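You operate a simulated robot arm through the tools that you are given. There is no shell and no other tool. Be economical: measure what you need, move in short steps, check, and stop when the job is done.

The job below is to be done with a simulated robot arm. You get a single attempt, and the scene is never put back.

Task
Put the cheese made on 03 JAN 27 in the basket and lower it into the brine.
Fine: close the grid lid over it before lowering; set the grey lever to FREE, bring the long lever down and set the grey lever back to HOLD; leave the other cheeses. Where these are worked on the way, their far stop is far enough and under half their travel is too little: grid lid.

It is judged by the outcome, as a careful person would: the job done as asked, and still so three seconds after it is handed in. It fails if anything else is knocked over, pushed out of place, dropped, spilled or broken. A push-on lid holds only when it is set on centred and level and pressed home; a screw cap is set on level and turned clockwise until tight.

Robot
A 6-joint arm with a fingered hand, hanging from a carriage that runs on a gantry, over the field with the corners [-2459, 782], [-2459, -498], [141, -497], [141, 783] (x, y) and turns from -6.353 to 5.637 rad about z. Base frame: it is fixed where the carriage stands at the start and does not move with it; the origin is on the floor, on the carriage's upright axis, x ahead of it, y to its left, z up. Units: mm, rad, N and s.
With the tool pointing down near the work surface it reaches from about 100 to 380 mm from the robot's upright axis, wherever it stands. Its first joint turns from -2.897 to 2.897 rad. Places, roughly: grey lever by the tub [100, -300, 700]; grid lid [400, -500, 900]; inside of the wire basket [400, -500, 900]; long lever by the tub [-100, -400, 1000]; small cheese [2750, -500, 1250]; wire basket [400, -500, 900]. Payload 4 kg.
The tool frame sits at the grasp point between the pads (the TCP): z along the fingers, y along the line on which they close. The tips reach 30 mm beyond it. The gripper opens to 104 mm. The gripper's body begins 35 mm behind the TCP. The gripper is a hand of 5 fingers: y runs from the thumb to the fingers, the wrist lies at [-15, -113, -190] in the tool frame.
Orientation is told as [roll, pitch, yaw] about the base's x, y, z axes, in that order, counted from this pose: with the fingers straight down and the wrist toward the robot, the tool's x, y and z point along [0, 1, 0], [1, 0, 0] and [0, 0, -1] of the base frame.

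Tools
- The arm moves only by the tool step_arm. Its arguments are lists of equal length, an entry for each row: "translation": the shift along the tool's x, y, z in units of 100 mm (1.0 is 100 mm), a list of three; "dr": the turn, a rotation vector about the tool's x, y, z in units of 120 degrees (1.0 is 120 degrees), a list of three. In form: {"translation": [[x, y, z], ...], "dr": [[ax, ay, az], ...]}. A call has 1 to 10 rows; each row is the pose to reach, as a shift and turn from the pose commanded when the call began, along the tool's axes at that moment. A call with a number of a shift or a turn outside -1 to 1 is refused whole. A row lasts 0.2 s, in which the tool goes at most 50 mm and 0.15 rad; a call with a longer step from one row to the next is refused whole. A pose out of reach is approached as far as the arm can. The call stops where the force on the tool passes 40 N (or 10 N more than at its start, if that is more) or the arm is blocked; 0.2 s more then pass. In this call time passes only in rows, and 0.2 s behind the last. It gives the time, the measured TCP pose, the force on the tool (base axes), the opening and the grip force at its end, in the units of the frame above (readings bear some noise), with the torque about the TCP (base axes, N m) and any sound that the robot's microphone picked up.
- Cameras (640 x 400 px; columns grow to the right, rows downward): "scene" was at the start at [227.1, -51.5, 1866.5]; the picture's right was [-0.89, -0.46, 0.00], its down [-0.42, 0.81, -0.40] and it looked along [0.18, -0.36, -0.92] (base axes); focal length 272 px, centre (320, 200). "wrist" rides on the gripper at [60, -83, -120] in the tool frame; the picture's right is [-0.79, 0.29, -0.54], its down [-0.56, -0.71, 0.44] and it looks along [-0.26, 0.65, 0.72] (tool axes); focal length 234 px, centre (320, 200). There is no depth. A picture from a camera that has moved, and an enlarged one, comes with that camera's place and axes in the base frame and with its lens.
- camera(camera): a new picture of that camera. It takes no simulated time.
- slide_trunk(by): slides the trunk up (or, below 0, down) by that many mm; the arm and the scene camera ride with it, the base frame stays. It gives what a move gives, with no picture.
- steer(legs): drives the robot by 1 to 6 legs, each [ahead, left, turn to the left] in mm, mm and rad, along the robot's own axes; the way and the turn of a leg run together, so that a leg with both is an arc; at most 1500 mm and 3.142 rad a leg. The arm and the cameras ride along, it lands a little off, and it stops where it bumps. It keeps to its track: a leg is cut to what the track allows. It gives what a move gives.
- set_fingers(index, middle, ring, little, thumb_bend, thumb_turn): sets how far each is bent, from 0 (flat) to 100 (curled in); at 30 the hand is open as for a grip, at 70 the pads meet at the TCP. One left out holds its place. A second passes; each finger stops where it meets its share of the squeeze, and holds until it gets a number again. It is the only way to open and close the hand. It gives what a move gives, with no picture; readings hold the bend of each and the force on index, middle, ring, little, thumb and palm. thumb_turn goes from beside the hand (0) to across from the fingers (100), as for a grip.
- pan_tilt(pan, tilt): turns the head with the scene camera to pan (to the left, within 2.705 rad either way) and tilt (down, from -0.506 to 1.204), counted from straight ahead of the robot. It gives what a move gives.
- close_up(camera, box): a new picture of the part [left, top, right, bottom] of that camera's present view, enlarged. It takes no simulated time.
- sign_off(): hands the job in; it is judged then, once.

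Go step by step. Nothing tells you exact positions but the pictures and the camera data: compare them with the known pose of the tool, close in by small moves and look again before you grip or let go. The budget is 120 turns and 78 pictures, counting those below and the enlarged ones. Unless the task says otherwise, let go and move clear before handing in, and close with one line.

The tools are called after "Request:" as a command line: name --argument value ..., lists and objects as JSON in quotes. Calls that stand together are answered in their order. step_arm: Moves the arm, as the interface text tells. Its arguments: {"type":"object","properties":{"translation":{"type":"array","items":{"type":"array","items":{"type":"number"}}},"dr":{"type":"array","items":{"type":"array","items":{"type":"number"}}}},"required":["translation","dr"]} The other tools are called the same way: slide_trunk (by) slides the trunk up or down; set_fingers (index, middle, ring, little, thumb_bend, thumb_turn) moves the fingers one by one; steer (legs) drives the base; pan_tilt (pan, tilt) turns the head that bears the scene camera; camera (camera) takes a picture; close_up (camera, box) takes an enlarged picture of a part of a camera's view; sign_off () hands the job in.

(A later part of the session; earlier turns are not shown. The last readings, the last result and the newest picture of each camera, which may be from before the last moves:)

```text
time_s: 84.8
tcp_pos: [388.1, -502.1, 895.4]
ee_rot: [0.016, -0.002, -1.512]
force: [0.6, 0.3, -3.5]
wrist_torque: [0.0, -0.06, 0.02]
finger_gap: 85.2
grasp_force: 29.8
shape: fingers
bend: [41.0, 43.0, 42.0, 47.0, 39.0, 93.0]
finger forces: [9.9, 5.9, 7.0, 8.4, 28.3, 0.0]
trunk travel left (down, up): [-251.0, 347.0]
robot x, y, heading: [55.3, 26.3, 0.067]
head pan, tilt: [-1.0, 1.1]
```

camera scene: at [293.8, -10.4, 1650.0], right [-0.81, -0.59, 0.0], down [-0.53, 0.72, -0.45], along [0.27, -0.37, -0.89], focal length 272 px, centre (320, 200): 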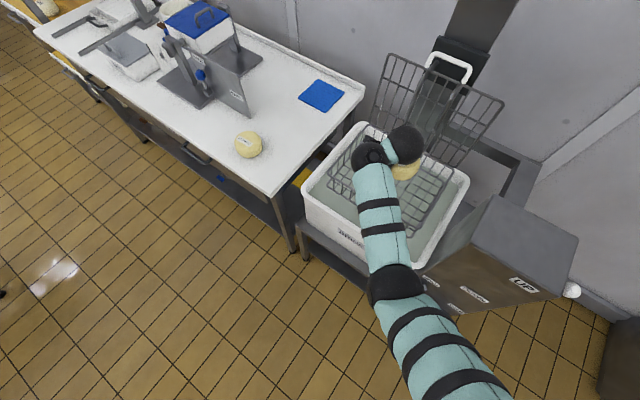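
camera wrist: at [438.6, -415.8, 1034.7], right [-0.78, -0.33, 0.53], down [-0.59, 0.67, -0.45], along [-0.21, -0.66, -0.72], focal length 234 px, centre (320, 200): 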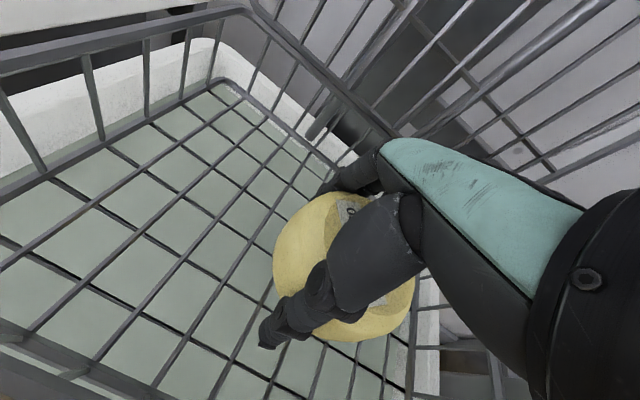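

Request:
slide_trunk --by -5

Request:
slide_trunk --by -5

Request:
slide_trunk --by -5

Request:
close_up --camera "wrist" --box '[200, 120, 440, 400]'

```text
time_s: 85.3
tcp_pos: [386.4, -501.5, 891.1]
ee_rot: [0.015, -0.002, -1.51]
force: [0.4, 0.0, -3.5]
wrist_torque: [-0.05, -0.08, 0.01]
finger_gap: 85.3
grasp_force: 29.7
shape: fingers
bend: [41.0, 43.0, 42.0, 47.0, 39.0, 93.0]
finger forces: [9.9, 5.9, 7.0, 8.4, 28.3, 0.0]
trunk travel left (down, up): [-246.0, 352.0]
robot x, y, heading: [61.6, 28.6, 0.062]
head pan, tilt: [-1.0, 1.1]
```

```text
time_s: 85.9
tcp_pos: [386.1, -502.2, 885.8]
ee_rot: [0.014, -0.002, -1.512]
force: [0.4, 0.0, -3.1]
wrist_torque: [-0.08, -0.05, -0.02]
finger_gap: 85.2
grasp_force: 29.9
shape: fingers
bend: [41.0, 43.0, 42.0, 47.0, 39.0, 93.0]
finger forces: [10.1, 5.9, 7.2, 8.5, 28.4, 0.0]
trunk travel left (down, up): [-241.0, 357.0]
robot x, y, heading: [60.9, 27.3, 0.061]
head pan, tilt: [-1.0, 1.1]
```

```text
time_s: 86.4
tcp_pos: [387.3, -503.9, 884.2]
ee_rot: [0.018, -0.008, -1.512]
force: [-4.8, 6.9, 22.6]
wrist_torque: [-0.85, 0.49, -0.32]
finger_gap: 85.5
grasp_force: 36.2
shape: fingers
bend: [42.0, 42.0, 43.0, 48.0, 39.0, 93.0]
finger forces: [9.7, 18.0, 6.0, 7.7, 31.5, 0.0]
trunk travel left (down, up): [-236.0, 362.0]
robot x, y, heading: [58.4, 30.2, 0.061]
head pan, tilt: [-1.0, 1.1]
```

```text
1.43 times, centred on (320, 260) of wrist
camera zoom: at [439.3, -417.0, 1003.8], right [-0.78, -0.33, 0.53], down [-0.59, 0.67, -0.45], along [-0.21, -0.67, -0.72], focal length 334 px, centre (320, 114)
```

zoom: 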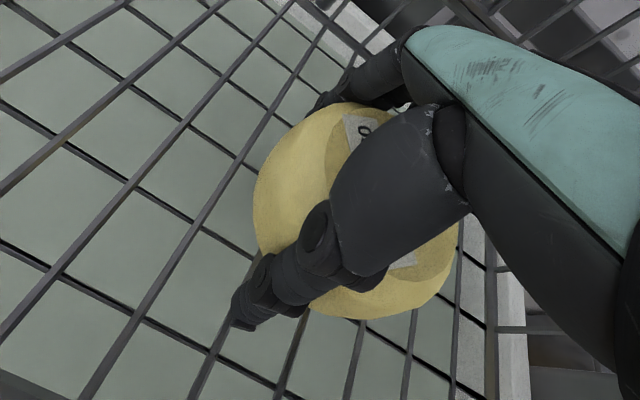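

The cheese has touched the basket floor. I'll ease up 2 mm and open the hand.

Request:
slide_trunk --by 2

Request:
set_fingers --index 14 --middle 14 --ring 14 --little 14 --thumb_bend 14

Request:
slide_trunk --by 60

Request:
camera --camera "wrist"

```text
time_s: 86.9
tcp_pos: [386.8, -504.2, 883.8]
ee_rot: [0.015, -0.004, -1.509]
force: [-0.7, 3.9, 19.6]
wrist_torque: [-0.88, 0.41, -0.15]
finger_gap: 85.3
grasp_force: 36.1
shape: fingers
bend: [42.0, 42.0, 43.0, 48.0, 39.0, 93.0]
finger forces: [10.4, 17.4, 6.8, 8.4, 29.4, 0.1]
trunk travel left (down, up): [-238.0, 360.0]
robot x, y, heading: [58.2, 27.4, 0.055]
head pan, tilt: [-1.0, 1.1]
```

```text
time_s: 87.9
tcp_pos: [385.7, -501.4, 883.0]
ee_rot: [0.013, -0.002, -1.511]
force: [-1.7, 0.1, -0.2]
wrist_torque: [-0.03, -0.01, 0.02]
finger_gap: 138.1
grasp_force: 0.0
shape: fingers
bend: [14.0, 14.0, 14.0, 14.0, 14.0, 97.0]
finger forces: [0.0, 0.0, 0.1, 0.1, 0.0, 0.1]
trunk travel left (down, up): [-238.0, 360.0]
robot x, y, heading: [55.3, 26.3, 0.06]
head pan, tilt: [-1.0, 1.1]
```

```text
time_s: 88.9
tcp_pos: [386.2, -502.1, 942.8]
ee_rot: [0.015, -0.002, -1.511]
force: [0.1, 0.4, 0.1]
wrist_torque: [0.02, 0.0, -0.02]
finger_gap: 138.1
grasp_force: 0.0
shape: fingers
bend: [14.0, 14.0, 14.0, 14.0, 14.0, 97.0]
finger forces: [0.0, 0.0, 0.0, 0.0, 0.0, 0.1]
trunk travel left (down, up): [-298.0, 300.0]
robot x, y, heading: [58.3, 27.4, 0.058]
head pan, tilt: [-1.0, 1.1]
```

```text
23 pictures are left
camera wrist: at [438.6, -415.9, 1062.9], right [-0.78, -0.33, 0.53], down [-0.59, 0.67, -0.45], along [-0.21, -0.66, -0.72], focal length 234 px, centre (320, 200)
```

wrist: 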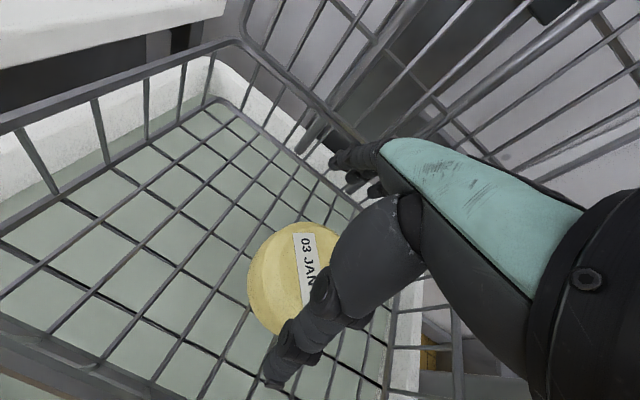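

The cheese sits label-up in the basket. Now I'll raise the hand above the open lid to fetch it back, looking for the handle's present position.

Request:
slide_trunk --by 290

Request:
step_arm --translation '[[0, 0, -0.45], [0, 0, -0.9]]' --dr '[[0, 0, 0.01], [0, 0, 0.028]]'

Request:
camera --camera "wrist"

Request:
close_up --camera "scene" --box '[300, 20, 520, 240]'

```text
time_s: 91.8
tcp_pos: [386.2, -502.5, 1233.2]
ee_rot: [0.014, -0.002, -1.511]
force: [-0.6, 0.4, -0.7]
wrist_torque: [-0.02, 0.01, -0.03]
finger_gap: 138.0
grasp_force: 0.0
shape: fingers
bend: [14.0, 14.0, 14.0, 14.0, 14.0, 97.0]
finger forces: [0.0, 0.0, 0.1, 0.0, 0.0, 0.0]
trunk travel left (down, up): [-588.0, 10.0]
robot x, y, heading: [58.3, 24.9, 0.064]
head pan, tilt: [-1.0, 1.1]
```

```text
time_s: 92.4
tcp_pos: [399.0, -533.7, 1298.5]
ee_rot: [0.015, -0.001, -1.569]
force: [-0.3, 0.1, -0.7]
wrist_torque: [0.0, 0.02, 0.0]
finger_gap: 138.4
grasp_force: 0.1
shape: fingers
bend: [14.0, 14.0, 14.0, 14.0, 14.0, 97.0]
finger forces: [0.0, 0.1, 0.0, 0.1, 0.0, 0.0]
out of reach, approached as far as the arm can: row 1, 2
trunk travel left (down, up): [-588.0, 10.0]
robot x, y, heading: [59.1, 25.4, 0.061]
head pan, tilt: [-1.0, 1.1]
```

```text
22 pictures are left
camera wrist: at [455.3, -449.3, 1418.3], right [-0.8, -0.29, 0.53], down [-0.55, 0.7, -0.45], along [-0.24, -0.65, -0.72], focal length 234 px, centre (320, 200)
```

wrist: 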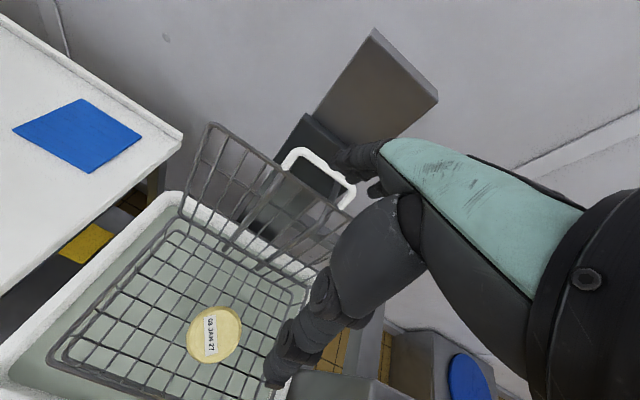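

```text
1.82 times, centred on (410, 130) of scene
camera zoom: at [293.8, -10.4, 1860.9], right [-0.81, -0.59, 0.0], down [-0.53, 0.72, -0.45], along [0.27, -0.37, -0.89], focal length 494 px, centre (156, 327)
```

zoom: 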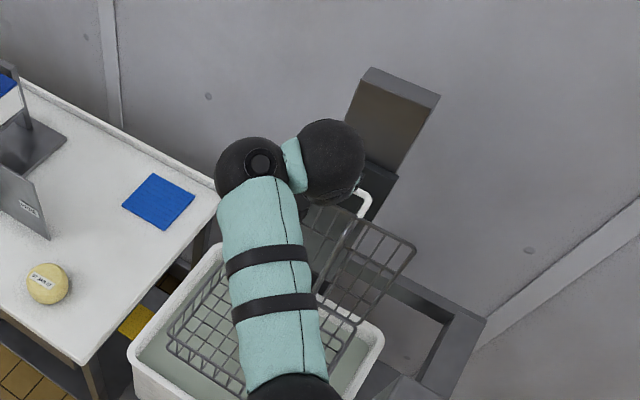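

The handle bar is at about (392, -690, 1202). I'll bring the hand above it with a half-open grip, the fingers behind and the thumb in front.

Request:
set_fingers --index 46 --middle 46 --ring 46 --little 46 --thumb_bend 46

Request:
steer --legs '[[-14, -154, 0]]'

Request:
slide_trunk --by -40

Request:
close_up --camera "wrist" --box '[180, 100, 420, 380]'

```text
time_s: 93.4
tcp_pos: [398.1, -532.9, 1297.9]
ee_rot: [0.015, -0.001, -1.57]
force: [-0.8, -0.1, -0.3]
wrist_torque: [-0.02, 0.02, 0.02]
finger_gap: 63.1
grasp_force: 0.1
shape: fingers
bend: [46.0, 46.0, 46.0, 46.0, 46.0, 97.0]
finger forces: [0.0, 0.1, 0.0, 0.0, 0.0, 0.0]
trunk travel left (down, up): [-588.0, 10.0]
robot x, y, heading: [58.3, 25.1, 0.062]
head pan, tilt: [-1.0, 1.1]
```

```text
time_s: 94.8
tcp_pos: [393.1, -687.6, 1298.0]
ee_rot: [0.015, -0.002, -1.568]
force: [0.4, 0.2, -0.3]
wrist_torque: [-0.02, -0.01, -0.03]
finger_gap: 63.0
grasp_force: 0.1
shape: fingers
bend: [46.0, 46.0, 46.0, 46.0, 46.0, 97.0]
finger forces: [0.0, 0.0, 0.1, 0.0, 0.1, 0.1]
trunk travel left (down, up): [-588.0, 10.0]
robot x, y, heading: [54.2, -127.1, 0.059]
head pan, tilt: [-1.0, 1.1]
```

```text
time_s: 95.7
tcp_pos: [394.1, -688.4, 1257.9]
ee_rot: [0.016, -0.002, -1.567]
force: [-0.1, -0.2, -0.4]
wrist_torque: [-0.01, -0.04, 0.02]
finger_gap: 63.1
grasp_force: 0.1
shape: fingers
bend: [46.0, 46.0, 46.0, 46.0, 46.0, 97.0]
finger forces: [0.0, 0.0, 0.0, 0.0, 0.0, 0.0]
trunk travel left (down, up): [-548.0, 50.0]
robot x, y, heading: [51.0, -127.4, 0.063]
head pan, tilt: [-1.0, 1.1]
```

```text
1.43 times, centred on (300, 240) of wrist
camera zoom: at [451.0, -603.8, 1378.4], right [-0.8, -0.29, 0.53], down [-0.55, 0.7, -0.45], along [-0.24, -0.65, -0.72], focal length 334 px, centre (349, 143)
```

zoom: 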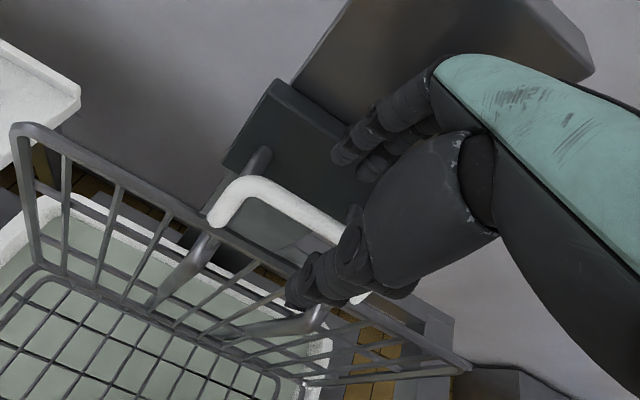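

The bar is directly under the grip. Lowering and closing around it.

Request:
slide_trunk --by -54

Request:
set_fingers --index 72 --middle 72 --ring 72 --little 72 --thumb_bend 70

Request:
close_up --camera "wrist" --box '[180, 100, 420, 380]'

```text
time_s: 96.6
tcp_pos: [393.6, -687.5, 1203.6]
ee_rot: [0.016, -0.001, -1.566]
force: [0.1, -0.1, 0.6]
wrist_torque: [0.02, 0.0, -0.03]
finger_gap: 62.9
grasp_force: 0.0
shape: fingers
bend: [46.0, 46.0, 46.0, 46.0, 46.0, 97.0]
finger forces: [0.0, 0.1, 0.0, 0.0, 0.0, 0.1]
trunk travel left (down, up): [-494.0, 104.0]
robot x, y, heading: [53.2, -129.6, 0.062]
head pan, tilt: [-1.0, 1.1]
```

```text
time_s: 97.6
tcp_pos: [394.6, -686.6, 1203.3]
ee_rot: [0.014, -0.003, -1.567]
force: [-0.5, 5.2, -1.9]
wrist_torque: [0.3, -0.16, 0.27]
finger_gap: 12.0
grasp_force: 8.0
shape: fingers
bend: [72.0, 72.0, 72.0, 71.0, 61.0, 97.0]
finger forces: [0.4, 0.0, 0.0, 5.7, 9.8, 0.1]
trunk travel left (down, up): [-494.0, 104.0]
robot x, y, heading: [52.7, -131.2, 0.068]
head pan, tilt: [-1.0, 1.1]
```

```text
1.43 times, centred on (300, 240) of wrist
camera zoom: at [451.0, -603.0, 1323.9], right [-0.8, -0.29, 0.53], down [-0.55, 0.7, -0.45], along [-0.24, -0.65, -0.72], focal length 334 px, centre (349, 143)
```

zoom: 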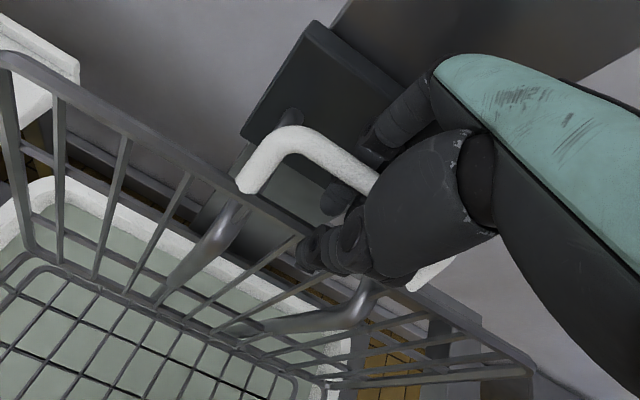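

The bar is caged. I'll swing the lid back over and down along its arc, turning the hand with it.

Request:
step_arm --translation '[[0, -0.2, -0.03], [0, -0.403, -0.04], [0, -0.605, -0.035], [0, -0.807, -0.02]]' --dr '[[-0.0358, 0, 0], [-0.0716, 0, 0], [-0.1074, 0, 0], [-0.1432, 0, 0]]'

Request:
camera --camera "wrist"

```text
time_s: 98.6
tcp_pos: [395.7, -611.6, 1197.7]
ee_rot: [0.019, -0.306, -1.57]
force: [0.2, 2.4, 3.8]
wrist_torque: [0.48, 0.14, 0.43]
finger_gap: 11.0
grasp_force: 9.0
shape: fingers
bend: [72.0, 72.0, 72.0, 71.0, 63.0, 97.0]
finger forces: [1.3, 0.0, 0.1, 7.1, 10.3, 0.1]
out of reach, approached as far as the arm can: row 1, 2, 3, 4
trunk travel left (down, up): [-494.0, 104.0]
robot x, y, heading: [51.0, -124.4, 0.067]
head pan, tilt: [-1.0, 1.1]
```

```text
18 pictures are left
camera wrist: at [452.2, -497.1, 1288.0], right [-0.8, -0.12, 0.59], down [-0.55, 0.54, -0.64], along [-0.24, -0.83, -0.49], focal length 234 px, centre (320, 200)
```

wrist: 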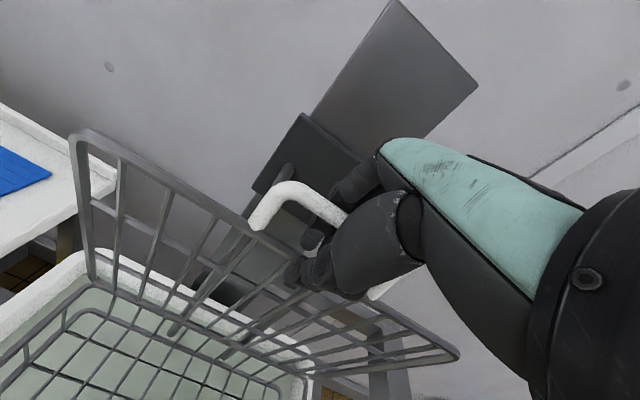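

The lid is following. Next segment.

Request:
step_arm --translation '[[0, -0.2, -0.02], [0, -0.403, -0.03], [0, -0.605, -0.025], [0, -0.807, -0.01]]' --dr '[[-0.0358, 0, 0], [-0.0716, 0, 0], [-0.1074, 0, 0], [-0.1432, 0, 0]]'

```text
time_s: 99.6
tcp_pos: [395.4, -536.0, 1175.0]
ee_rot: [0.017, -0.603, -1.578]
force: [0.5, 5.1, 7.5]
wrist_torque: [0.49, 0.31, 0.36]
finger_gap: 10.6
grasp_force: 9.3
shape: fingers
bend: [72.0, 72.0, 72.0, 71.0, 63.0, 97.0]
finger forces: [0.9, 0.1, 0.0, 7.4, 10.8, 0.0]
trunk travel left (down, up): [-494.0, 104.0]
robot x, y, heading: [51.1, -123.8, 0.062]
head pan, tilt: [-1.0, 1.1]
```

On track at roughly 66°. I'll continue with a slight outward correction.

Request:
step_arm --translation '[[0, -0.2, -0.05], [0, -0.403, -0.08], [0, -0.605, -0.09], [0, -0.807, -0.08]]' --dr '[[-0.0358, 0, 0], [-0.0716, 0, 0], [-0.1074, 0, 0], [-0.1432, 0, 0]]'

Request:
camera --camera "wrist"

```text
time_s: 100.6
tcp_pos: [394.4, -466.5, 1136.0]
ee_rot: [0.025, -0.901, -1.587]
force: [1.3, -8.3, -10.6]
wrist_torque: [0.31, 0.01, 0.42]
finger_gap: 12.3
grasp_force: 7.9
shape: fingers
bend: [72.0, 72.0, 72.0, 71.0, 61.0, 97.0]
finger forces: [0.4, 0.0, 0.0, 7.3, 8.3, 0.0]
trunk travel left (down, up): [-494.0, 104.0]
robot x, y, heading: [52.9, -126.8, 0.063]
head pan, tilt: [-1.0, 1.1]
```

```text
17 pictures are left
camera wrist: at [453.2, -320.8, 1145.8], right [-0.8, 0.24, 0.55], down [-0.55, 0.09, -0.83], along [-0.26, -0.96, 0.06], focal length 234 px, centre (320, 200)
```

wrist: 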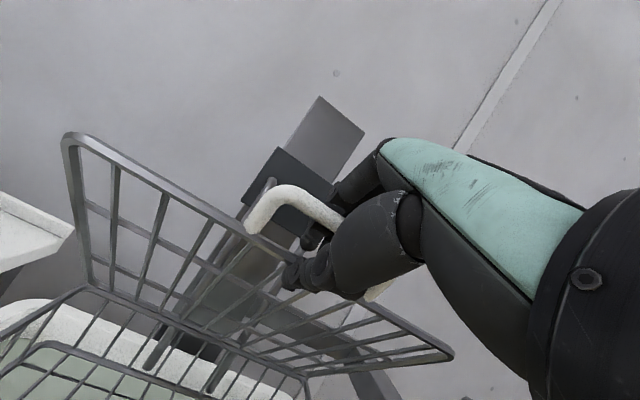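

On track at about 49°, with small forces. Next segment.

Request:
step_arm --translation '[[0, -0.197, 0.01], [0, -0.394, -0.01], [0, -0.59, -0.01], [0, -0.787, 0.0]]' --dr '[[-0.0358, 0, 0], [-0.0716, 0, 0], [-0.1074, 0, 0], [-0.1432, 0, 0]]'

```text
time_s: 101.6
tcp_pos: [387.6, -473.9, 1107.7]
ee_rot: [0.044, -1.192, -1.582]
force: [11.9, 31.1, 19.8]
wrist_torque: [1.76, 0.47, 0.16]
finger_gap: 25.2
grasp_force: 23.7
shape: fingers
bend: [72.0, 72.0, 72.0, 72.0, 58.0, 94.0]
finger forces: [15.5, 0.0, 0.0, 7.1, 25.0, 0.0]
out of reach, approached as far as the arm can: row 1, 2, 3, 4
trunk travel left (down, up): [-494.0, 104.0]
robot x, y, heading: [50.8, -126.0, 0.064]
head pan, tilt: [-1.0, 1.1]
```

The arm hit its fold limit and lagged. I'll make up the difference with the base and trunk.

Request:
steer --legs '[[2, 30, 0]]'

Request:
slide_trunk --by -15

Request:
steer --legs '[[1, 20, 0]]'

Request:
slide_trunk --by -15

Request:
camera --camera "wrist"

```text
time_s: 102.5
tcp_pos: [379.5, -450.7, 1105.4]
ee_rot: [0.018, -1.192, -1.568]
force: [-6.8, -2.9, -6.3]
wrist_torque: [0.5, -0.07, 0.11]
finger_gap: 17.4
grasp_force: 10.2
shape: fingers
bend: [72.0, 72.0, 72.0, 72.0, 59.0, 96.0]
finger forces: [5.5, 0.0, 0.1, 4.1, 10.5, 0.0]
trunk travel left (down, up): [-494.0, 104.0]
robot x, y, heading: [52.2, -96.7, 0.058]
head pan, tilt: [-1.0, 1.1]
```

```text
time_s: 103.1
tcp_pos: [381.3, -446.1, 1089.3]
ee_rot: [0.022, -1.19, -1.573]
force: [-5.0, 18.4, 10.1]
wrist_torque: [0.64, -0.03, 0.16]
finger_gap: 15.9
grasp_force: 13.5
shape: fingers
bend: [72.0, 72.0, 72.0, 72.0, 62.0, 97.0]
finger forces: [11.0, 0.0, 0.0, 2.0, 13.6, 0.1]
trunk travel left (down, up): [-479.0, 119.0]
robot x, y, heading: [50.6, -97.8, 0.063]
head pan, tilt: [-1.0, 1.1]
```

```text
time_s: 103.9
tcp_pos: [378.2, -430.5, 1088.3]
ee_rot: [0.016, -1.192, -1.566]
force: [-4.3, -4.7, -4.9]
wrist_torque: [0.32, 0.06, 0.12]
finger_gap: 13.4
grasp_force: 8.5
shape: fingers
bend: [72.0, 72.0, 72.0, 71.0, 62.0, 97.0]
finger forces: [3.8, 0.1, 0.0, 4.9, 8.4, 0.1]
trunk travel left (down, up): [-479.0, 119.0]
robot x, y, heading: [52.2, -75.4, 0.062]
head pan, tilt: [-1.0, 1.1]
```

```text
time_s: 104.5
tcp_pos: [378.7, -427.8, 1074.7]
ee_rot: [0.016, -1.189, -1.569]
force: [-4.3, 11.7, 5.2]
wrist_torque: [0.39, 0.1, 0.08]
finger_gap: 10.5
grasp_force: 8.6
shape: fingers
bend: [72.0, 72.0, 72.0, 71.0, 64.0, 97.0]
finger forces: [4.8, 0.0, 0.0, 3.5, 9.5, 0.1]
trunk travel left (down, up): [-464.0, 134.0]
robot x, y, heading: [52.9, -75.9, 0.065]
head pan, tilt: [-1.0, 1.1]
```

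```text
16 pictures are left
camera wrist: at [435.8, -285.3, 1041.8], right [-0.8, 0.38, 0.46], down [-0.55, -0.15, -0.82], along [-0.24, -0.91, 0.33], focal length 234 px, centre (320, 200)
```

wrist: 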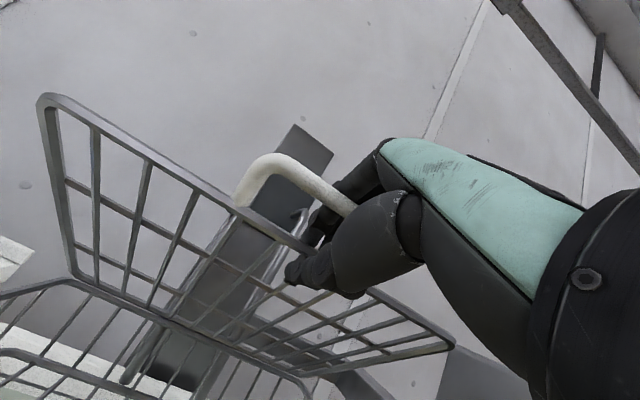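

The lid is at roughly 33°. I'll continue lowering with alternating base and trunk steps.

Request:
steer --legs '[[8, 20, 0]]'

Request:
slide_trunk --by -28

Request:
steer --legs '[[2, 14, 0]]'

Request:
slide_trunk --by -30

```text
time_s: 105.3
tcp_pos: [384.1, -409.0, 1074.0]
ee_rot: [0.012, -1.19, -1.566]
force: [-7.1, -5.6, -5.0]
wrist_torque: [0.23, 0.15, 0.22]
finger_gap: 11.9
grasp_force: 8.8
shape: fingers
bend: [72.0, 72.0, 72.0, 71.0, 61.0, 98.0]
finger forces: [1.5, 0.0, 0.0, 7.2, 8.6, 0.0]
trunk travel left (down, up): [-464.0, 134.0]
robot x, y, heading: [56.8, -58.2, 0.067]
head pan, tilt: [-1.0, 1.1]
```

```text
time_s: 106.0
tcp_pos: [384.6, -407.1, 1044.8]
ee_rot: [0.016, -1.189, -1.568]
force: [-2.6, 6.2, 0.9]
wrist_torque: [0.2, 0.26, 0.07]
finger_gap: 6.6
grasp_force: 5.8
shape: fingers
bend: [72.0, 72.0, 72.0, 71.0, 64.0, 98.0]
finger forces: [0.0, 0.0, 0.1, 4.7, 7.0, 0.1]
trunk travel left (down, up): [-436.0, 162.0]
robot x, y, heading: [57.4, -57.2, 0.063]
head pan, tilt: [-1.0, 1.1]
```

```text
time_s: 106.8
tcp_pos: [386.7, -393.7, 1046.3]
ee_rot: [0.014, -1.19, -1.566]
force: [-2.8, -2.4, -4.0]
wrist_torque: [0.24, 0.17, 0.28]
finger_gap: 8.4
grasp_force: 7.2
shape: fingers
bend: [72.0, 72.0, 72.0, 71.0, 63.0, 97.0]
finger forces: [0.2, 0.0, 0.0, 6.5, 7.6, 0.0]
trunk travel left (down, up): [-436.0, 162.0]
robot x, y, heading: [60.4, -43.8, 0.062]
head pan, tilt: [-1.0, 1.1]
```

```text
time_s: 107.5
tcp_pos: [387.3, -394.3, 1015.5]
ee_rot: [0.014, -1.188, -1.567]
force: [-1.1, 5.0, -0.7]
wrist_torque: [0.2, 0.29, 0.04]
finger_gap: 6.9
grasp_force: 4.7
shape: fingers
bend: [72.0, 72.0, 72.0, 71.0, 64.0, 97.0]
finger forces: [0.1, 0.0, 0.0, 3.8, 6.1, 0.0]
trunk travel left (down, up): [-406.0, 192.0]
robot x, y, heading: [62.0, -42.7, 0.062]
head pan, tilt: [-1.0, 1.1]
```

Forces stay low at around 17°. I'll continue to the closed position.

Request:
steer --legs '[[2, 12, 0]]'

Request:
slide_trunk --by -32

Request:
steer --legs '[[0, 8, 0]]'

Request:
slide_trunk --by -25

Request:
camera --camera "wrist"

```text
time_s: 108.3
tcp_pos: [387.9, -381.4, 1016.7]
ee_rot: [0.015, -1.187, -1.569]
force: [0.5, 4.9, -0.2]
wrist_torque: [0.14, 0.09, 0.06]
finger_gap: 2.7
grasp_force: 4.8
shape: fingers
bend: [72.0, 72.0, 72.0, 72.0, 66.0, 97.0]
finger forces: [0.1, 0.0, 0.0, 1.9, 7.4, 0.0]
trunk travel left (down, up): [-406.0, 192.0]
robot x, y, heading: [62.4, -32.2, 0.061]
head pan, tilt: [-1.0, 1.1]
```

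```text
time_s: 109.1
tcp_pos: [389.2, -378.3, 982.7]
ee_rot: [0.014, -1.186, -1.567]
force: [-1.7, 23.6, 1.7]
wrist_torque: [0.51, 0.0, 0.11]
finger_gap: 1.5
grasp_force: 12.4
shape: fingers
bend: [72.0, 72.0, 72.0, 72.0, 69.0, 97.0]
finger forces: [0.1, 0.0, 0.0, 0.2, 24.5, 0.1]
trunk travel left (down, up): [-374.0, 224.0]
robot x, y, heading: [61.2, -31.5, 0.062]
head pan, tilt: [-1.0, 1.1]
```

```text
time_s: 109.8
tcp_pos: [387.1, -375.6, 984.8]
ee_rot: [0.016, -1.189, -1.568]
force: [0.5, 0.3, -1.9]
wrist_torque: [0.06, 0.06, 0.01]
finger_gap: 0.8
grasp_force: 2.1
shape: fingers
bend: [72.0, 72.0, 72.0, 72.0, 67.0, 97.0]
finger forces: [0.0, 0.0, 0.0, 1.2, 3.0, 0.0]
trunk travel left (down, up): [-374.0, 224.0]
robot x, y, heading: [61.1, -23.8, 0.055]
head pan, tilt: [-1.0, 1.1]
```

```text
time_s: 110.5
tcp_pos: [387.1, -375.6, 959.4]
ee_rot: [0.014, -1.19, -1.567]
force: [-0.2, 4.4, -2.5]
wrist_torque: [0.1, -0.02, 0.01]
finger_gap: 0.6
grasp_force: 2.4
shape: fingers
bend: [72.0, 72.0, 72.0, 72.0, 68.0, 97.0]
finger forces: [0.0, 0.0, 0.0, 0.1, 5.4, 0.0]
trunk travel left (down, up): [-349.0, 249.0]
robot x, y, heading: [62.9, -24.6, 0.056]
head pan, tilt: [-1.0, 1.1]
```

```text
15 pictures are left
camera wrist: at [444.4, -231.5, 926.4], right [-0.8, 0.38, 0.47], down [-0.55, -0.15, -0.82], along [-0.24, -0.91, 0.33], focal length 234 px, centre (320, 200)
```

wrist: 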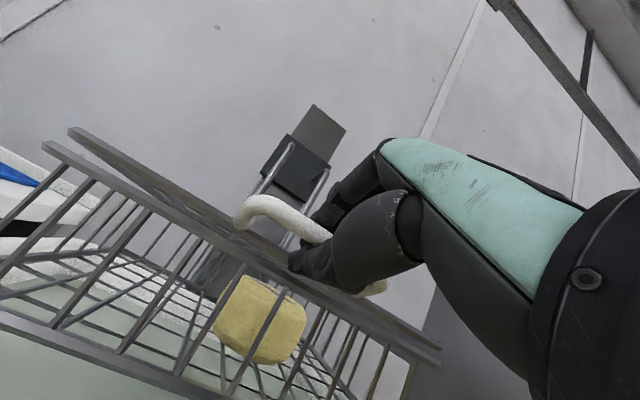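

The lid is nearly down, with about 20 mm to go. Lowering the rest.

Request:
steer --legs '[[0, 4, 0]]'

Request:
slide_trunk --by -16

Request:
slide_trunk --by -7

Request:
camera --camera "wrist"

```text
time_s: 111.2
tcp_pos: [387.3, -371.0, 958.7]
ee_rot: [0.015, -1.191, -1.568]
force: [0.0, -0.7, -1.1]
wrist_torque: [-0.01, 0.06, -0.02]
finger_gap: 0.2
grasp_force: 1.2
shape: fingers
bend: [72.0, 72.0, 72.0, 72.0, 68.0, 97.0]
finger forces: [0.0, 0.1, 0.0, 0.4, 2.2, 0.0]
trunk travel left (down, up): [-349.0, 249.0]
robot x, y, heading: [62.8, -16.5, 0.059]
head pan, tilt: [-1.0, 1.1]
```

```text
time_s: 111.9
tcp_pos: [387.4, -371.4, 945.6]
ee_rot: [0.023, -1.194, -1.577]
force: [-2.2, 8.2, 20.8]
wrist_torque: [-0.24, 0.47, -0.17]
finger_gap: 0.1
grasp_force: 11.8
shape: fingers
bend: [72.0, 72.0, 72.0, 71.0, 72.0, 98.0]
finger forces: [0.0, 0.1, 0.1, 9.9, 14.3, 0.1]
trunk travel left (down, up): [-333.0, 265.0]
robot x, y, heading: [57.8, -19.9, 0.062]
head pan, tilt: [-1.0, 1.1]
```

```text
time_s: 112.4
tcp_pos: [388.5, -369.3, 938.7]
ee_rot: [0.02, -1.195, -1.573]
force: [-1.4, 14.3, 32.3]
wrist_torque: [-0.53, 0.69, -0.21]
finger_gap: 0.1
grasp_force: 18.7
shape: fingers
bend: [71.0, 72.0, 72.0, 71.0, 75.0, 100.0]
finger forces: [0.0, 0.0, 0.1, 13.9, 23.5, 0.0]
trunk travel left (down, up): [-326.0, 272.0]
robot x, y, heading: [63.0, -19.3, 0.062]
head pan, tilt: [-1.0, 1.1]
```

```text
14 pictures are left
camera wrist: at [445.9, -227.5, 905.3], right [-0.8, 0.39, 0.46], down [-0.55, -0.16, -0.82], along [-0.24, -0.91, 0.34], focal length 234 px, centre (320, 200)
```

wrist: 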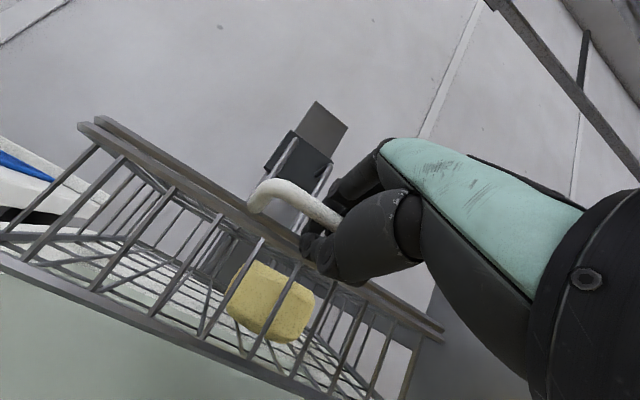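

The lid is seated on the basket rim (press-down force of about 30 N). I'll open the hand and withdraw straight out.

Request:
set_fingers --index 42 --middle 42 --ring 42 --little 42 --thumb_bend 45

Request:
steer --legs '[[0, 100, 0]]'

Request:
camera --camera "wrist"

```text
time_s: 113.4
tcp_pos: [388.1, -369.5, 935.4]
ee_rot: [0.014, -1.188, -1.57]
force: [2.4, 16.1, -0.4]
wrist_torque: [-0.15, 0.01, -0.26]
finger_gap: 68.6
grasp_force: 8.3
shape: fingers
bend: [42.0, 47.0, 76.0, 42.0, 45.0, 97.0]
finger forces: [0.0, 7.7, 8.4, 0.0, 0.0, 0.1]
trunk travel left (down, up): [-326.0, 272.0]
robot x, y, heading: [60.1, -14.4, 0.062]
head pan, tilt: [-1.0, 1.1]
```

```text
time_s: 114.6
tcp_pos: [380.9, -273.1, 936.1]
ee_rot: [0.017, -1.189, -1.571]
force: [0.2, -0.2, -0.2]
wrist_torque: [-0.03, 0.02, 0.0]
finger_gap: 68.8
grasp_force: 0.0
shape: fingers
bend: [42.0, 42.0, 42.0, 42.0, 45.0, 97.0]
finger forces: [0.1, 0.0, 0.0, 0.0, 0.0, 0.1]
trunk travel left (down, up): [-326.0, 272.0]
robot x, y, heading: [58.1, 79.8, 0.057]
head pan, tilt: [-1.0, 1.1]
```

```text
13 pictures are left
camera wrist: at [437.9, -130.1, 903.8], right [-0.8, 0.38, 0.47], down [-0.55, -0.15, -0.82], along [-0.25, -0.91, 0.33], focal length 234 px, centre (320, 200)
```

wrist: 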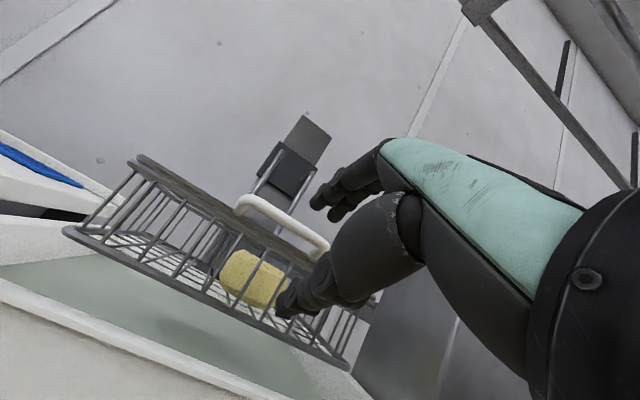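

The lid is closed over the cheese. Now I'll back off and take a frontal look at the lever box.

Request:
steer --legs '[[-185, 380, 0]]'

Request:
pan_tilt --pan -1.65 --tilt 0.8

Request:
camera --camera "scene"

```text
time_s: 117.2
tcp_pos: [174.7, 92.5, 936.6]
ee_rot: [0.016, -1.188, -1.567]
force: [-0.1, 0.2, 0.1]
wrist_torque: [0.0, -0.03, 0.0]
finger_gap: 69.2
grasp_force: 0.2
shape: fingers
bend: [42.0, 42.0, 42.0, 42.0, 45.0, 97.0]
finger forces: [0.0, 0.1, 0.1, 0.1, 0.1, 0.0]
trunk travel left (down, up): [-326.0, 272.0]
robot x, y, heading: [-150.7, 447.2, 0.066]
head pan, tilt: [-1.0, 1.1]
```

```text
time_s: 118.2
tcp_pos: [174.4, 93.0, 936.0]
ee_rot: [0.015, -1.19, -1.569]
force: [0.0, 0.3, 1.2]
wrist_torque: [0.01, -0.04, -0.01]
finger_gap: 68.8
grasp_force: 0.0
shape: fingers
bend: [42.0, 42.0, 42.0, 42.0, 45.0, 97.0]
finger forces: [0.0, 0.0, 0.0, 0.0, 0.0, 0.0]
trunk travel left (down, up): [-326.0, 272.0]
robot x, y, heading: [-155.2, 444.0, 0.059]
head pan, tilt: [-1.649, 0.799]
```

```text
12 pictures are left
camera scene: at [45.7, 377.8, 1620.8], right [-1.0, 0.01, 0.0], down [0.01, 0.72, -0.7], along [-0.01, -0.7, -0.72], focal length 272 px, centre (320, 200)
```

scene: 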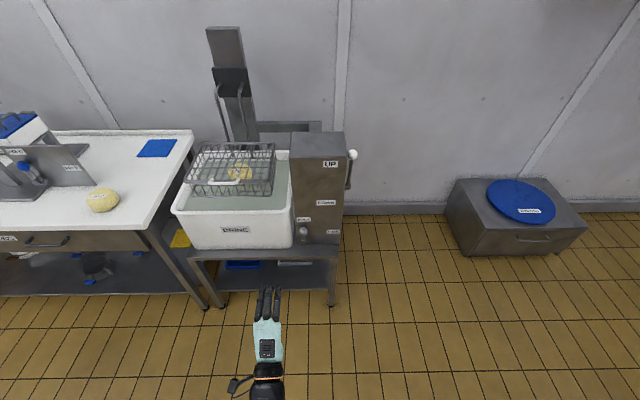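

Excellent frontal view. I'll enlarge the lever box.

Request:
close_up --camera "scene" --box '[270, 125, 370, 265]'

```text
2.86 times, centred on (320, 195) of scene
camera zoom: at [45.7, 377.8, 1620.8], right [-1.0, 0.01, 0.0], down [0.01, 0.72, -0.7], along [-0.01, -0.7, -0.72], focal length 777 px, centre (320, 214)
```

zoom: 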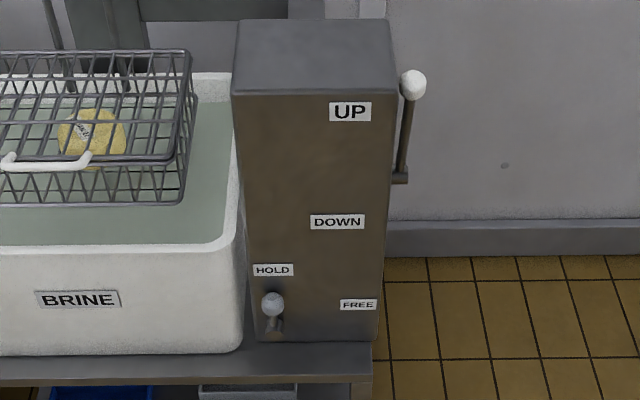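

The grey lever's knob is near (105, -310, 735), upright at HOLD, and swings toward FREE at −x. The long lever's knob is near (-79, -400, 1050). I'll set the fingers as a pusher with the thumb aside, lower to the grey knob's height and approach on its +x side.

Request:
set_fingers --index 42 --middle 42 --ring 42 --little 42 --thumb_bend 0 --thumb_turn 0

Request:
slide_trunk --by -222

Request:
steer --legs '[[-28, -325, 0]]'

Request:
camera --camera "scene"

```text
time_s: 119.2
tcp_pos: [174.1, 93.0, 936.7]
ee_rot: [0.016, -1.187, -1.567]
force: [-0.5, 0.8, -0.3]
wrist_torque: [0.01, -0.01, -0.01]
finger_gap: 149.0
grasp_force: 0.0
shape: fingers
bend: [42.0, 42.0, 42.0, 42.0, 0.0, 0.0]
finger forces: [0.1, 0.0, 0.0, 0.1, 0.0, 0.0]
trunk travel left (down, up): [-326.0, 272.0]
robot x, y, heading: [-151.7, 446.0, 0.063]
head pan, tilt: [-1.649, 0.799]
```

```text
time_s: 121.5
tcp_pos: [175.1, 93.1, 714.8]
ee_rot: [0.017, -1.189, -1.566]
force: [-0.1, -0.5, 0.0]
wrist_torque: [0.0, -0.03, -0.04]
finger_gap: 148.7
grasp_force: 0.1
shape: fingers
bend: [42.0, 42.0, 42.0, 42.0, 0.0, 0.0]
finger forces: [0.0, 0.0, 0.0, 0.1, 0.1, 0.0]
trunk travel left (down, up): [-104.0, 494.0]
robot x, y, heading: [-147.7, 445.0, 0.063]
head pan, tilt: [-1.649, 0.799]
```

```text
time_s: 123.7
tcp_pos: [167.6, -225.7, 713.9]
ee_rot: [0.017, -1.19, -1.567]
force: [0.7, -0.1, 0.5]
wrist_torque: [-0.02, 0.02, -0.01]
finger_gap: 148.8
grasp_force: 0.1
shape: fingers
bend: [42.0, 42.0, 42.0, 42.0, 0.0, 0.0]
finger forces: [0.1, 0.0, 0.0, 0.0, 0.1, 0.0]
trunk travel left (down, up): [-104.0, 494.0]
robot x, y, heading: [-159.7, 124.6, 0.069]
head pan, tilt: [-1.649, 0.799]
```

```text
10 pictures are left
camera scene: at [38.2, 58.1, 1398.8], right [-1.0, 0.01, 0.0], down [0.01, 0.72, -0.7], along [-0.01, -0.7, -0.72], focal length 272 px, centre (320, 200)
```

scene: 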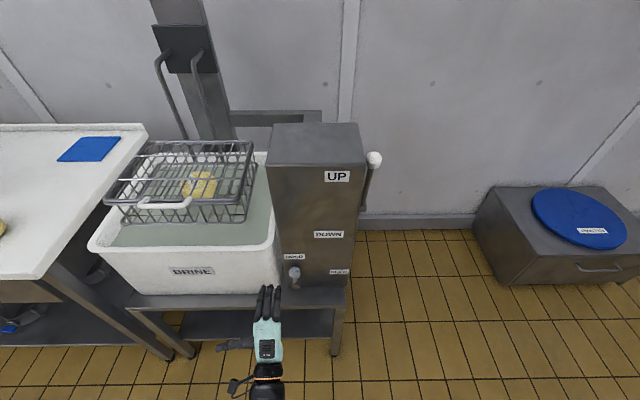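

Re-triangulating puts the grey knob near (105, -337, 697). I'll zoom to check it and the fingers.

Request:
close_up --camera "scene" --box '[250, 220, 360, 330]'

```text
3.64 times, centred on (305, 275) of scene
camera zoom: at [38.2, 58.1, 1398.8], right [-1.0, 0.01, 0.0], down [0.01, 0.72, -0.7], along [-0.01, -0.7, -0.72], focal length 989 px, centre (374, -73)
```

zoom: 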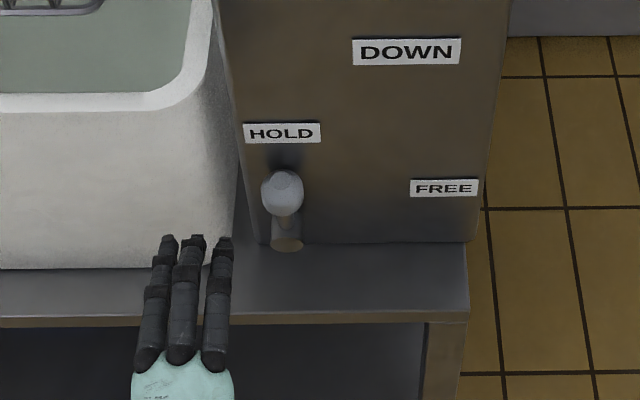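

The knob stands above its pivot; it should swing to −x and lie beside the FREE label. I'll set the fingers at knob height just right of it and then push along the arc.

Request:
slide_trunk --by -40

Request:
steer --legs '[[-4, -60, 0]]'

Request:
step_arm --translation '[[-0.15, 0, 0], [-0.32, 0.02, -0.01], [-0.48, 0.03, -0.01], [-0.64, -0.02, 0.01], [-0.79, -0.09, 0.04], [-0.9, -0.2, 0.08], [-0.99, -0.34, 0.14], [-0.99, -0.39, 0.16]]' --dr '[[0, 0, 0], [0, 0, 0], [0, 0, 0], [0, 0, 0], [0, 0, 0], [0, 0, 0], [0, 0, 0], [0, 0, 0]]'

Request:
close_up --camera "scene" --box '[250, 240, 400, 400]'

```text
time_s: 124.5
tcp_pos: [168.4, -226.5, 674.7]
ee_rot: [0.016, -1.189, -1.566]
force: [0.7, 0.7, -0.5]
wrist_torque: [0.01, 0.02, 0.0]
finger_gap: 148.6
grasp_force: 0.1
shape: fingers
bend: [42.0, 42.0, 42.0, 42.0, 0.0, 0.0]
finger forces: [0.0, 0.0, 0.0, 0.0, 0.0, 0.0]
trunk travel left (down, up): [-64.0, 534.0]
robot x, y, heading: [-157.3, 125.6, 0.069]
head pan, tilt: [-1.649, 0.799]
```

```text
time_s: 125.5
tcp_pos: [167.0, -286.7, 673.3]
ee_rot: [0.013, -1.188, -1.565]
force: [0.4, 0.9, -0.7]
wrist_torque: [0.0, 0.01, 0.0]
finger_gap: 148.9
grasp_force: 0.0
shape: fingers
bend: [42.0, 42.0, 42.0, 42.0, 0.0, 0.0]
finger forces: [0.0, 0.0, 0.0, 0.1, 0.1, 0.0]
trunk travel left (down, up): [-64.0, 534.0]
robot x, y, heading: [-161.2, 65.9, 0.067]
head pan, tilt: [-1.649, 0.799]
```

```text
time_s: 127.3
tcp_pos: [59.1, -286.8, 630.7]
ee_rot: [0.002, -1.189, -1.563]
force: [-19.5, 14.6, 17.1]
wrist_torque: [-1.4, -0.72, -1.1]
finger_gap: 151.7
grasp_force: 15.7
shape: fingers
bend: [36.0, 26.0, 42.0, 42.0, 0.0, 0.0]
finger forces: [4.9, 14.6, 11.9, 0.0, 0.0, 0.0]
trunk travel left (down, up): [-64.0, 534.0]
robot x, y, heading: [-156.4, 64.9, 0.065]
head pan, tilt: [-1.649, 0.799]
```

```text
2.50 times, centred on (325, 320) of scene
camera zoom: at [34.9, -0.6, 1358.2], right [-1.0, 0.01, 0.0], down [0.01, 0.72, -0.7], along [-0.01, -0.7, -0.72], focal length 680 px, centre (308, -100)
```

zoom: 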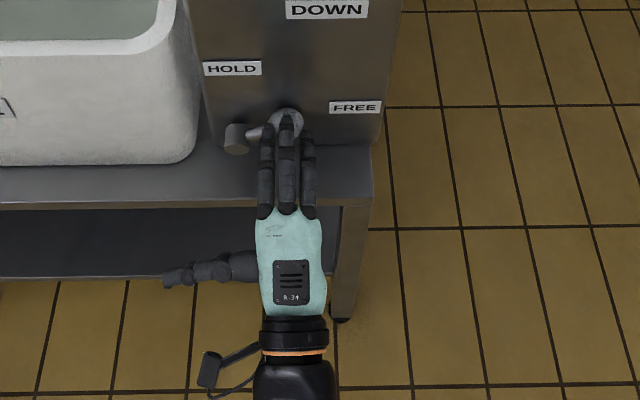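

The lever is almost lying toward FREE. I'll press down a bit more to be sure it's at its stop.

Request:
step_arm --translation '[[0.02, -0.08, 0.03], [0.03, -0.16, 0.06]]' --dr '[[0, 0, 0], [0, 0, 0]]'

Request:
step_arm --translation '[[0, 0.2, -0.2], [0, 0.4, -0.5], [0, 0.6, -0.9]]' --dr '[[0, 0, 0], [0, 0, 0], [0, 0, 0]]'

Request:
close_up --camera "scene" --box '[250, 220, 400, 380]'

```text
time_s: 127.7
tcp_pos: [54.7, -286.7, 622.9]
ee_rot: [-0.011, -1.195, -1.568]
force: [-20.9, 11.7, 10.7]
wrist_torque: [-0.79, -0.6, -1.15]
finger_gap: 150.3
grasp_force: 15.0
shape: fingers
bend: [39.0, 33.0, 45.0, 42.0, 0.0, 0.0]
finger forces: [2.9, 8.6, 18.0, 0.0, 0.0, 0.1]
trunk travel left (down, up): [-64.0, 534.0]
robot x, y, heading: [-162.8, 65.8, 0.06]
head pan, tilt: [-1.649, 0.799]
stopped in row 2: the force on the tool passed its limit at 42 N (the readings are from after the stop); the commanded pose is now the measured one
```

```text
time_s: 128.5
tcp_pos: [63.2, -257.5, 721.3]
ee_rot: [0.004, -1.192, -1.566]
force: [0.2, 0.2, 0.4]
wrist_torque: [0.05, -0.01, -0.02]
finger_gap: 149.0
grasp_force: 0.1
shape: fingers
bend: [42.0, 42.0, 42.0, 42.0, 0.0, 0.0]
finger forces: [0.0, 0.0, 0.1, 0.0, 0.1, 0.0]
out of reach, approached as far as the arm can: row 2, 3
trunk travel left (down, up): [-64.0, 534.0]
robot x, y, heading: [-161.7, 66.4, 0.062]
head pan, tilt: [-1.649, 0.799]
```

```text
2.50 times, centred on (325, 300) of scene
camera zoom: at [37.7, -2.2, 1358.7], right [-1.0, 0.01, 0.0], down [0.01, 0.72, -0.7], along [-0.01, -0.7, -0.72], focal length 680 px, centre (308, -50)
```

zoom: 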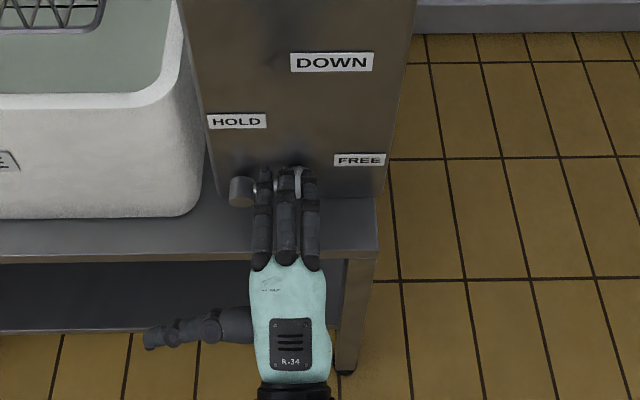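

The grey lever now lies at FREE. Next is the long lever, whose knob is near (-76, -391, 1057) and which swings forward and down. I'll back off, rise and move the fingers over the top of that knob, left of the box side.

Request:
steer --legs '[[0, 70, 0]]'

Request:
slide_trunk --by 395

Request:
steer --legs '[[-150, 9, 0]]'

Request:
steer --legs '[[-9, -150, 0]]'

Request:
pan_tilt --pan -1.4 --tilt 0.95

Request:
camera --camera "scene"

```text
time_s: 129.6
tcp_pos: [58.8, -185.5, 720.5]
ee_rot: [0.006, -1.193, -1.57]
force: [-0.5, 0.2, -0.3]
wrist_torque: [0.0, 0.03, 0.0]
finger_gap: 149.2
grasp_force: 0.1
shape: fingers
bend: [42.0, 42.0, 42.0, 42.0, 0.0, 0.0]
finger forces: [0.0, 0.0, 0.0, 0.1, 0.0, 0.1]
trunk travel left (down, up): [-64.0, 534.0]
robot x, y, heading: [-160.1, 135.6, 0.066]
head pan, tilt: [-1.649, 0.799]
```

```text
time_s: 133.3
tcp_pos: [58.6, -187.4, 1116.3]
ee_rot: [0.004, -1.193, -1.568]
force: [0.0, 0.4, 0.1]
wrist_torque: [-0.01, 0.01, -0.03]
finger_gap: 149.1
grasp_force: 0.0
shape: fingers
bend: [42.0, 42.0, 42.0, 42.0, 0.0, 0.0]
finger forces: [0.0, 0.1, 0.0, 0.0, 0.0, 0.0]
trunk travel left (down, up): [-459.0, 139.0]
robot x, y, heading: [-167.2, 131.7, 0.065]
head pan, tilt: [-1.649, 0.799]
```

```text
time_s: 134.7
tcp_pos: [-90.6, -187.7, 1115.4]
ee_rot: [0.006, -1.194, -1.568]
force: [0.5, 0.0, 0.1]
wrist_torque: [0.01, -0.01, -0.03]
finger_gap: 149.0
grasp_force: 0.2
shape: fingers
bend: [42.0, 42.0, 42.0, 42.0, 0.0, 0.0]
finger forces: [0.0, 0.0, 0.0, 0.0, 0.0, 0.0]
trunk travel left (down, up): [-459.0, 139.0]
robot x, y, heading: [-313.9, 138.1, 0.067]
head pan, tilt: [-1.649, 0.799]
```

```text
time_s: 136.1
tcp_pos: [-89.7, -339.2, 1116.0]
ee_rot: [0.005, -1.195, -1.569]
force: [-0.3, 0.4, -0.2]
wrist_torque: [0.02, 0.03, -0.02]
finger_gap: 148.9
grasp_force: 0.1
shape: fingers
bend: [42.0, 42.0, 42.0, 42.0, 0.0, 0.0]
finger forces: [0.0, 0.0, 0.0, 0.0, 0.1, 0.1]
trunk travel left (down, up): [-459.0, 139.0]
robot x, y, heading: [-311.7, -19.1, 0.06]
head pan, tilt: [-1.649, 0.799]
```

```text
time_s: 136.9
tcp_pos: [-88.9, -340.3, 1115.1]
ee_rot: [0.006, -1.194, -1.569]
force: [0.1, -0.3, 0.1]
wrist_torque: [0.03, 0.01, -0.01]
finger_gap: 149.0
grasp_force: 0.1
shape: fingers
bend: [42.0, 42.0, 42.0, 42.0, 0.0, 0.0]
finger forces: [0.0, 0.0, 0.0, 0.0, 0.0, 0.1]
trunk travel left (down, up): [-459.0, 139.0]
robot x, y, heading: [-312.7, -18.4, 0.065]
head pan, tilt: [-1.4, 0.949]
```

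```text
6 pictures are left
camera scene: at [-96.6, -74.4, 1742.3], right [-0.97, -0.23, 0.0], down [-0.19, 0.79, -0.58], along [0.14, -0.57, -0.81], focal length 272 px, centre (320, 200)
```

scene: 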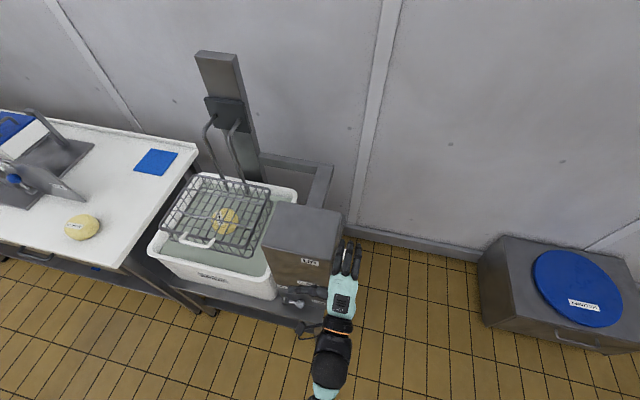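

The fingers are just above the knob. One close-up to verify the alignment.

Request:
close_up --camera "scene" --box '[290, 210, 390, 310]'

```text
4.00 times, centred on (340, 260) of scene
camera zoom: at [-96.6, -74.4, 1742.3], right [-0.97, -0.23, 0.0], down [-0.19, 0.79, -0.58], along [0.14, -0.57, -0.81], focal length 1088 px, centre (240, -40)
```

zoom: 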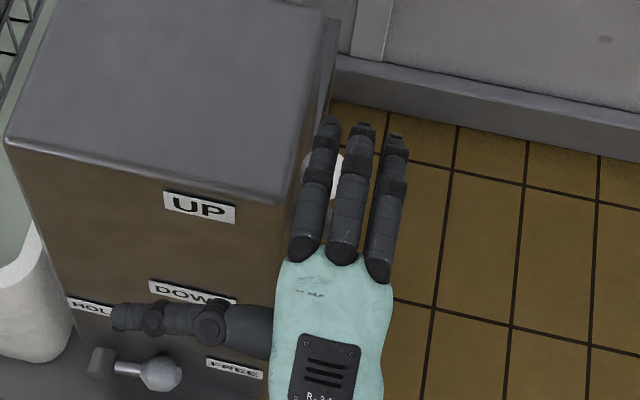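

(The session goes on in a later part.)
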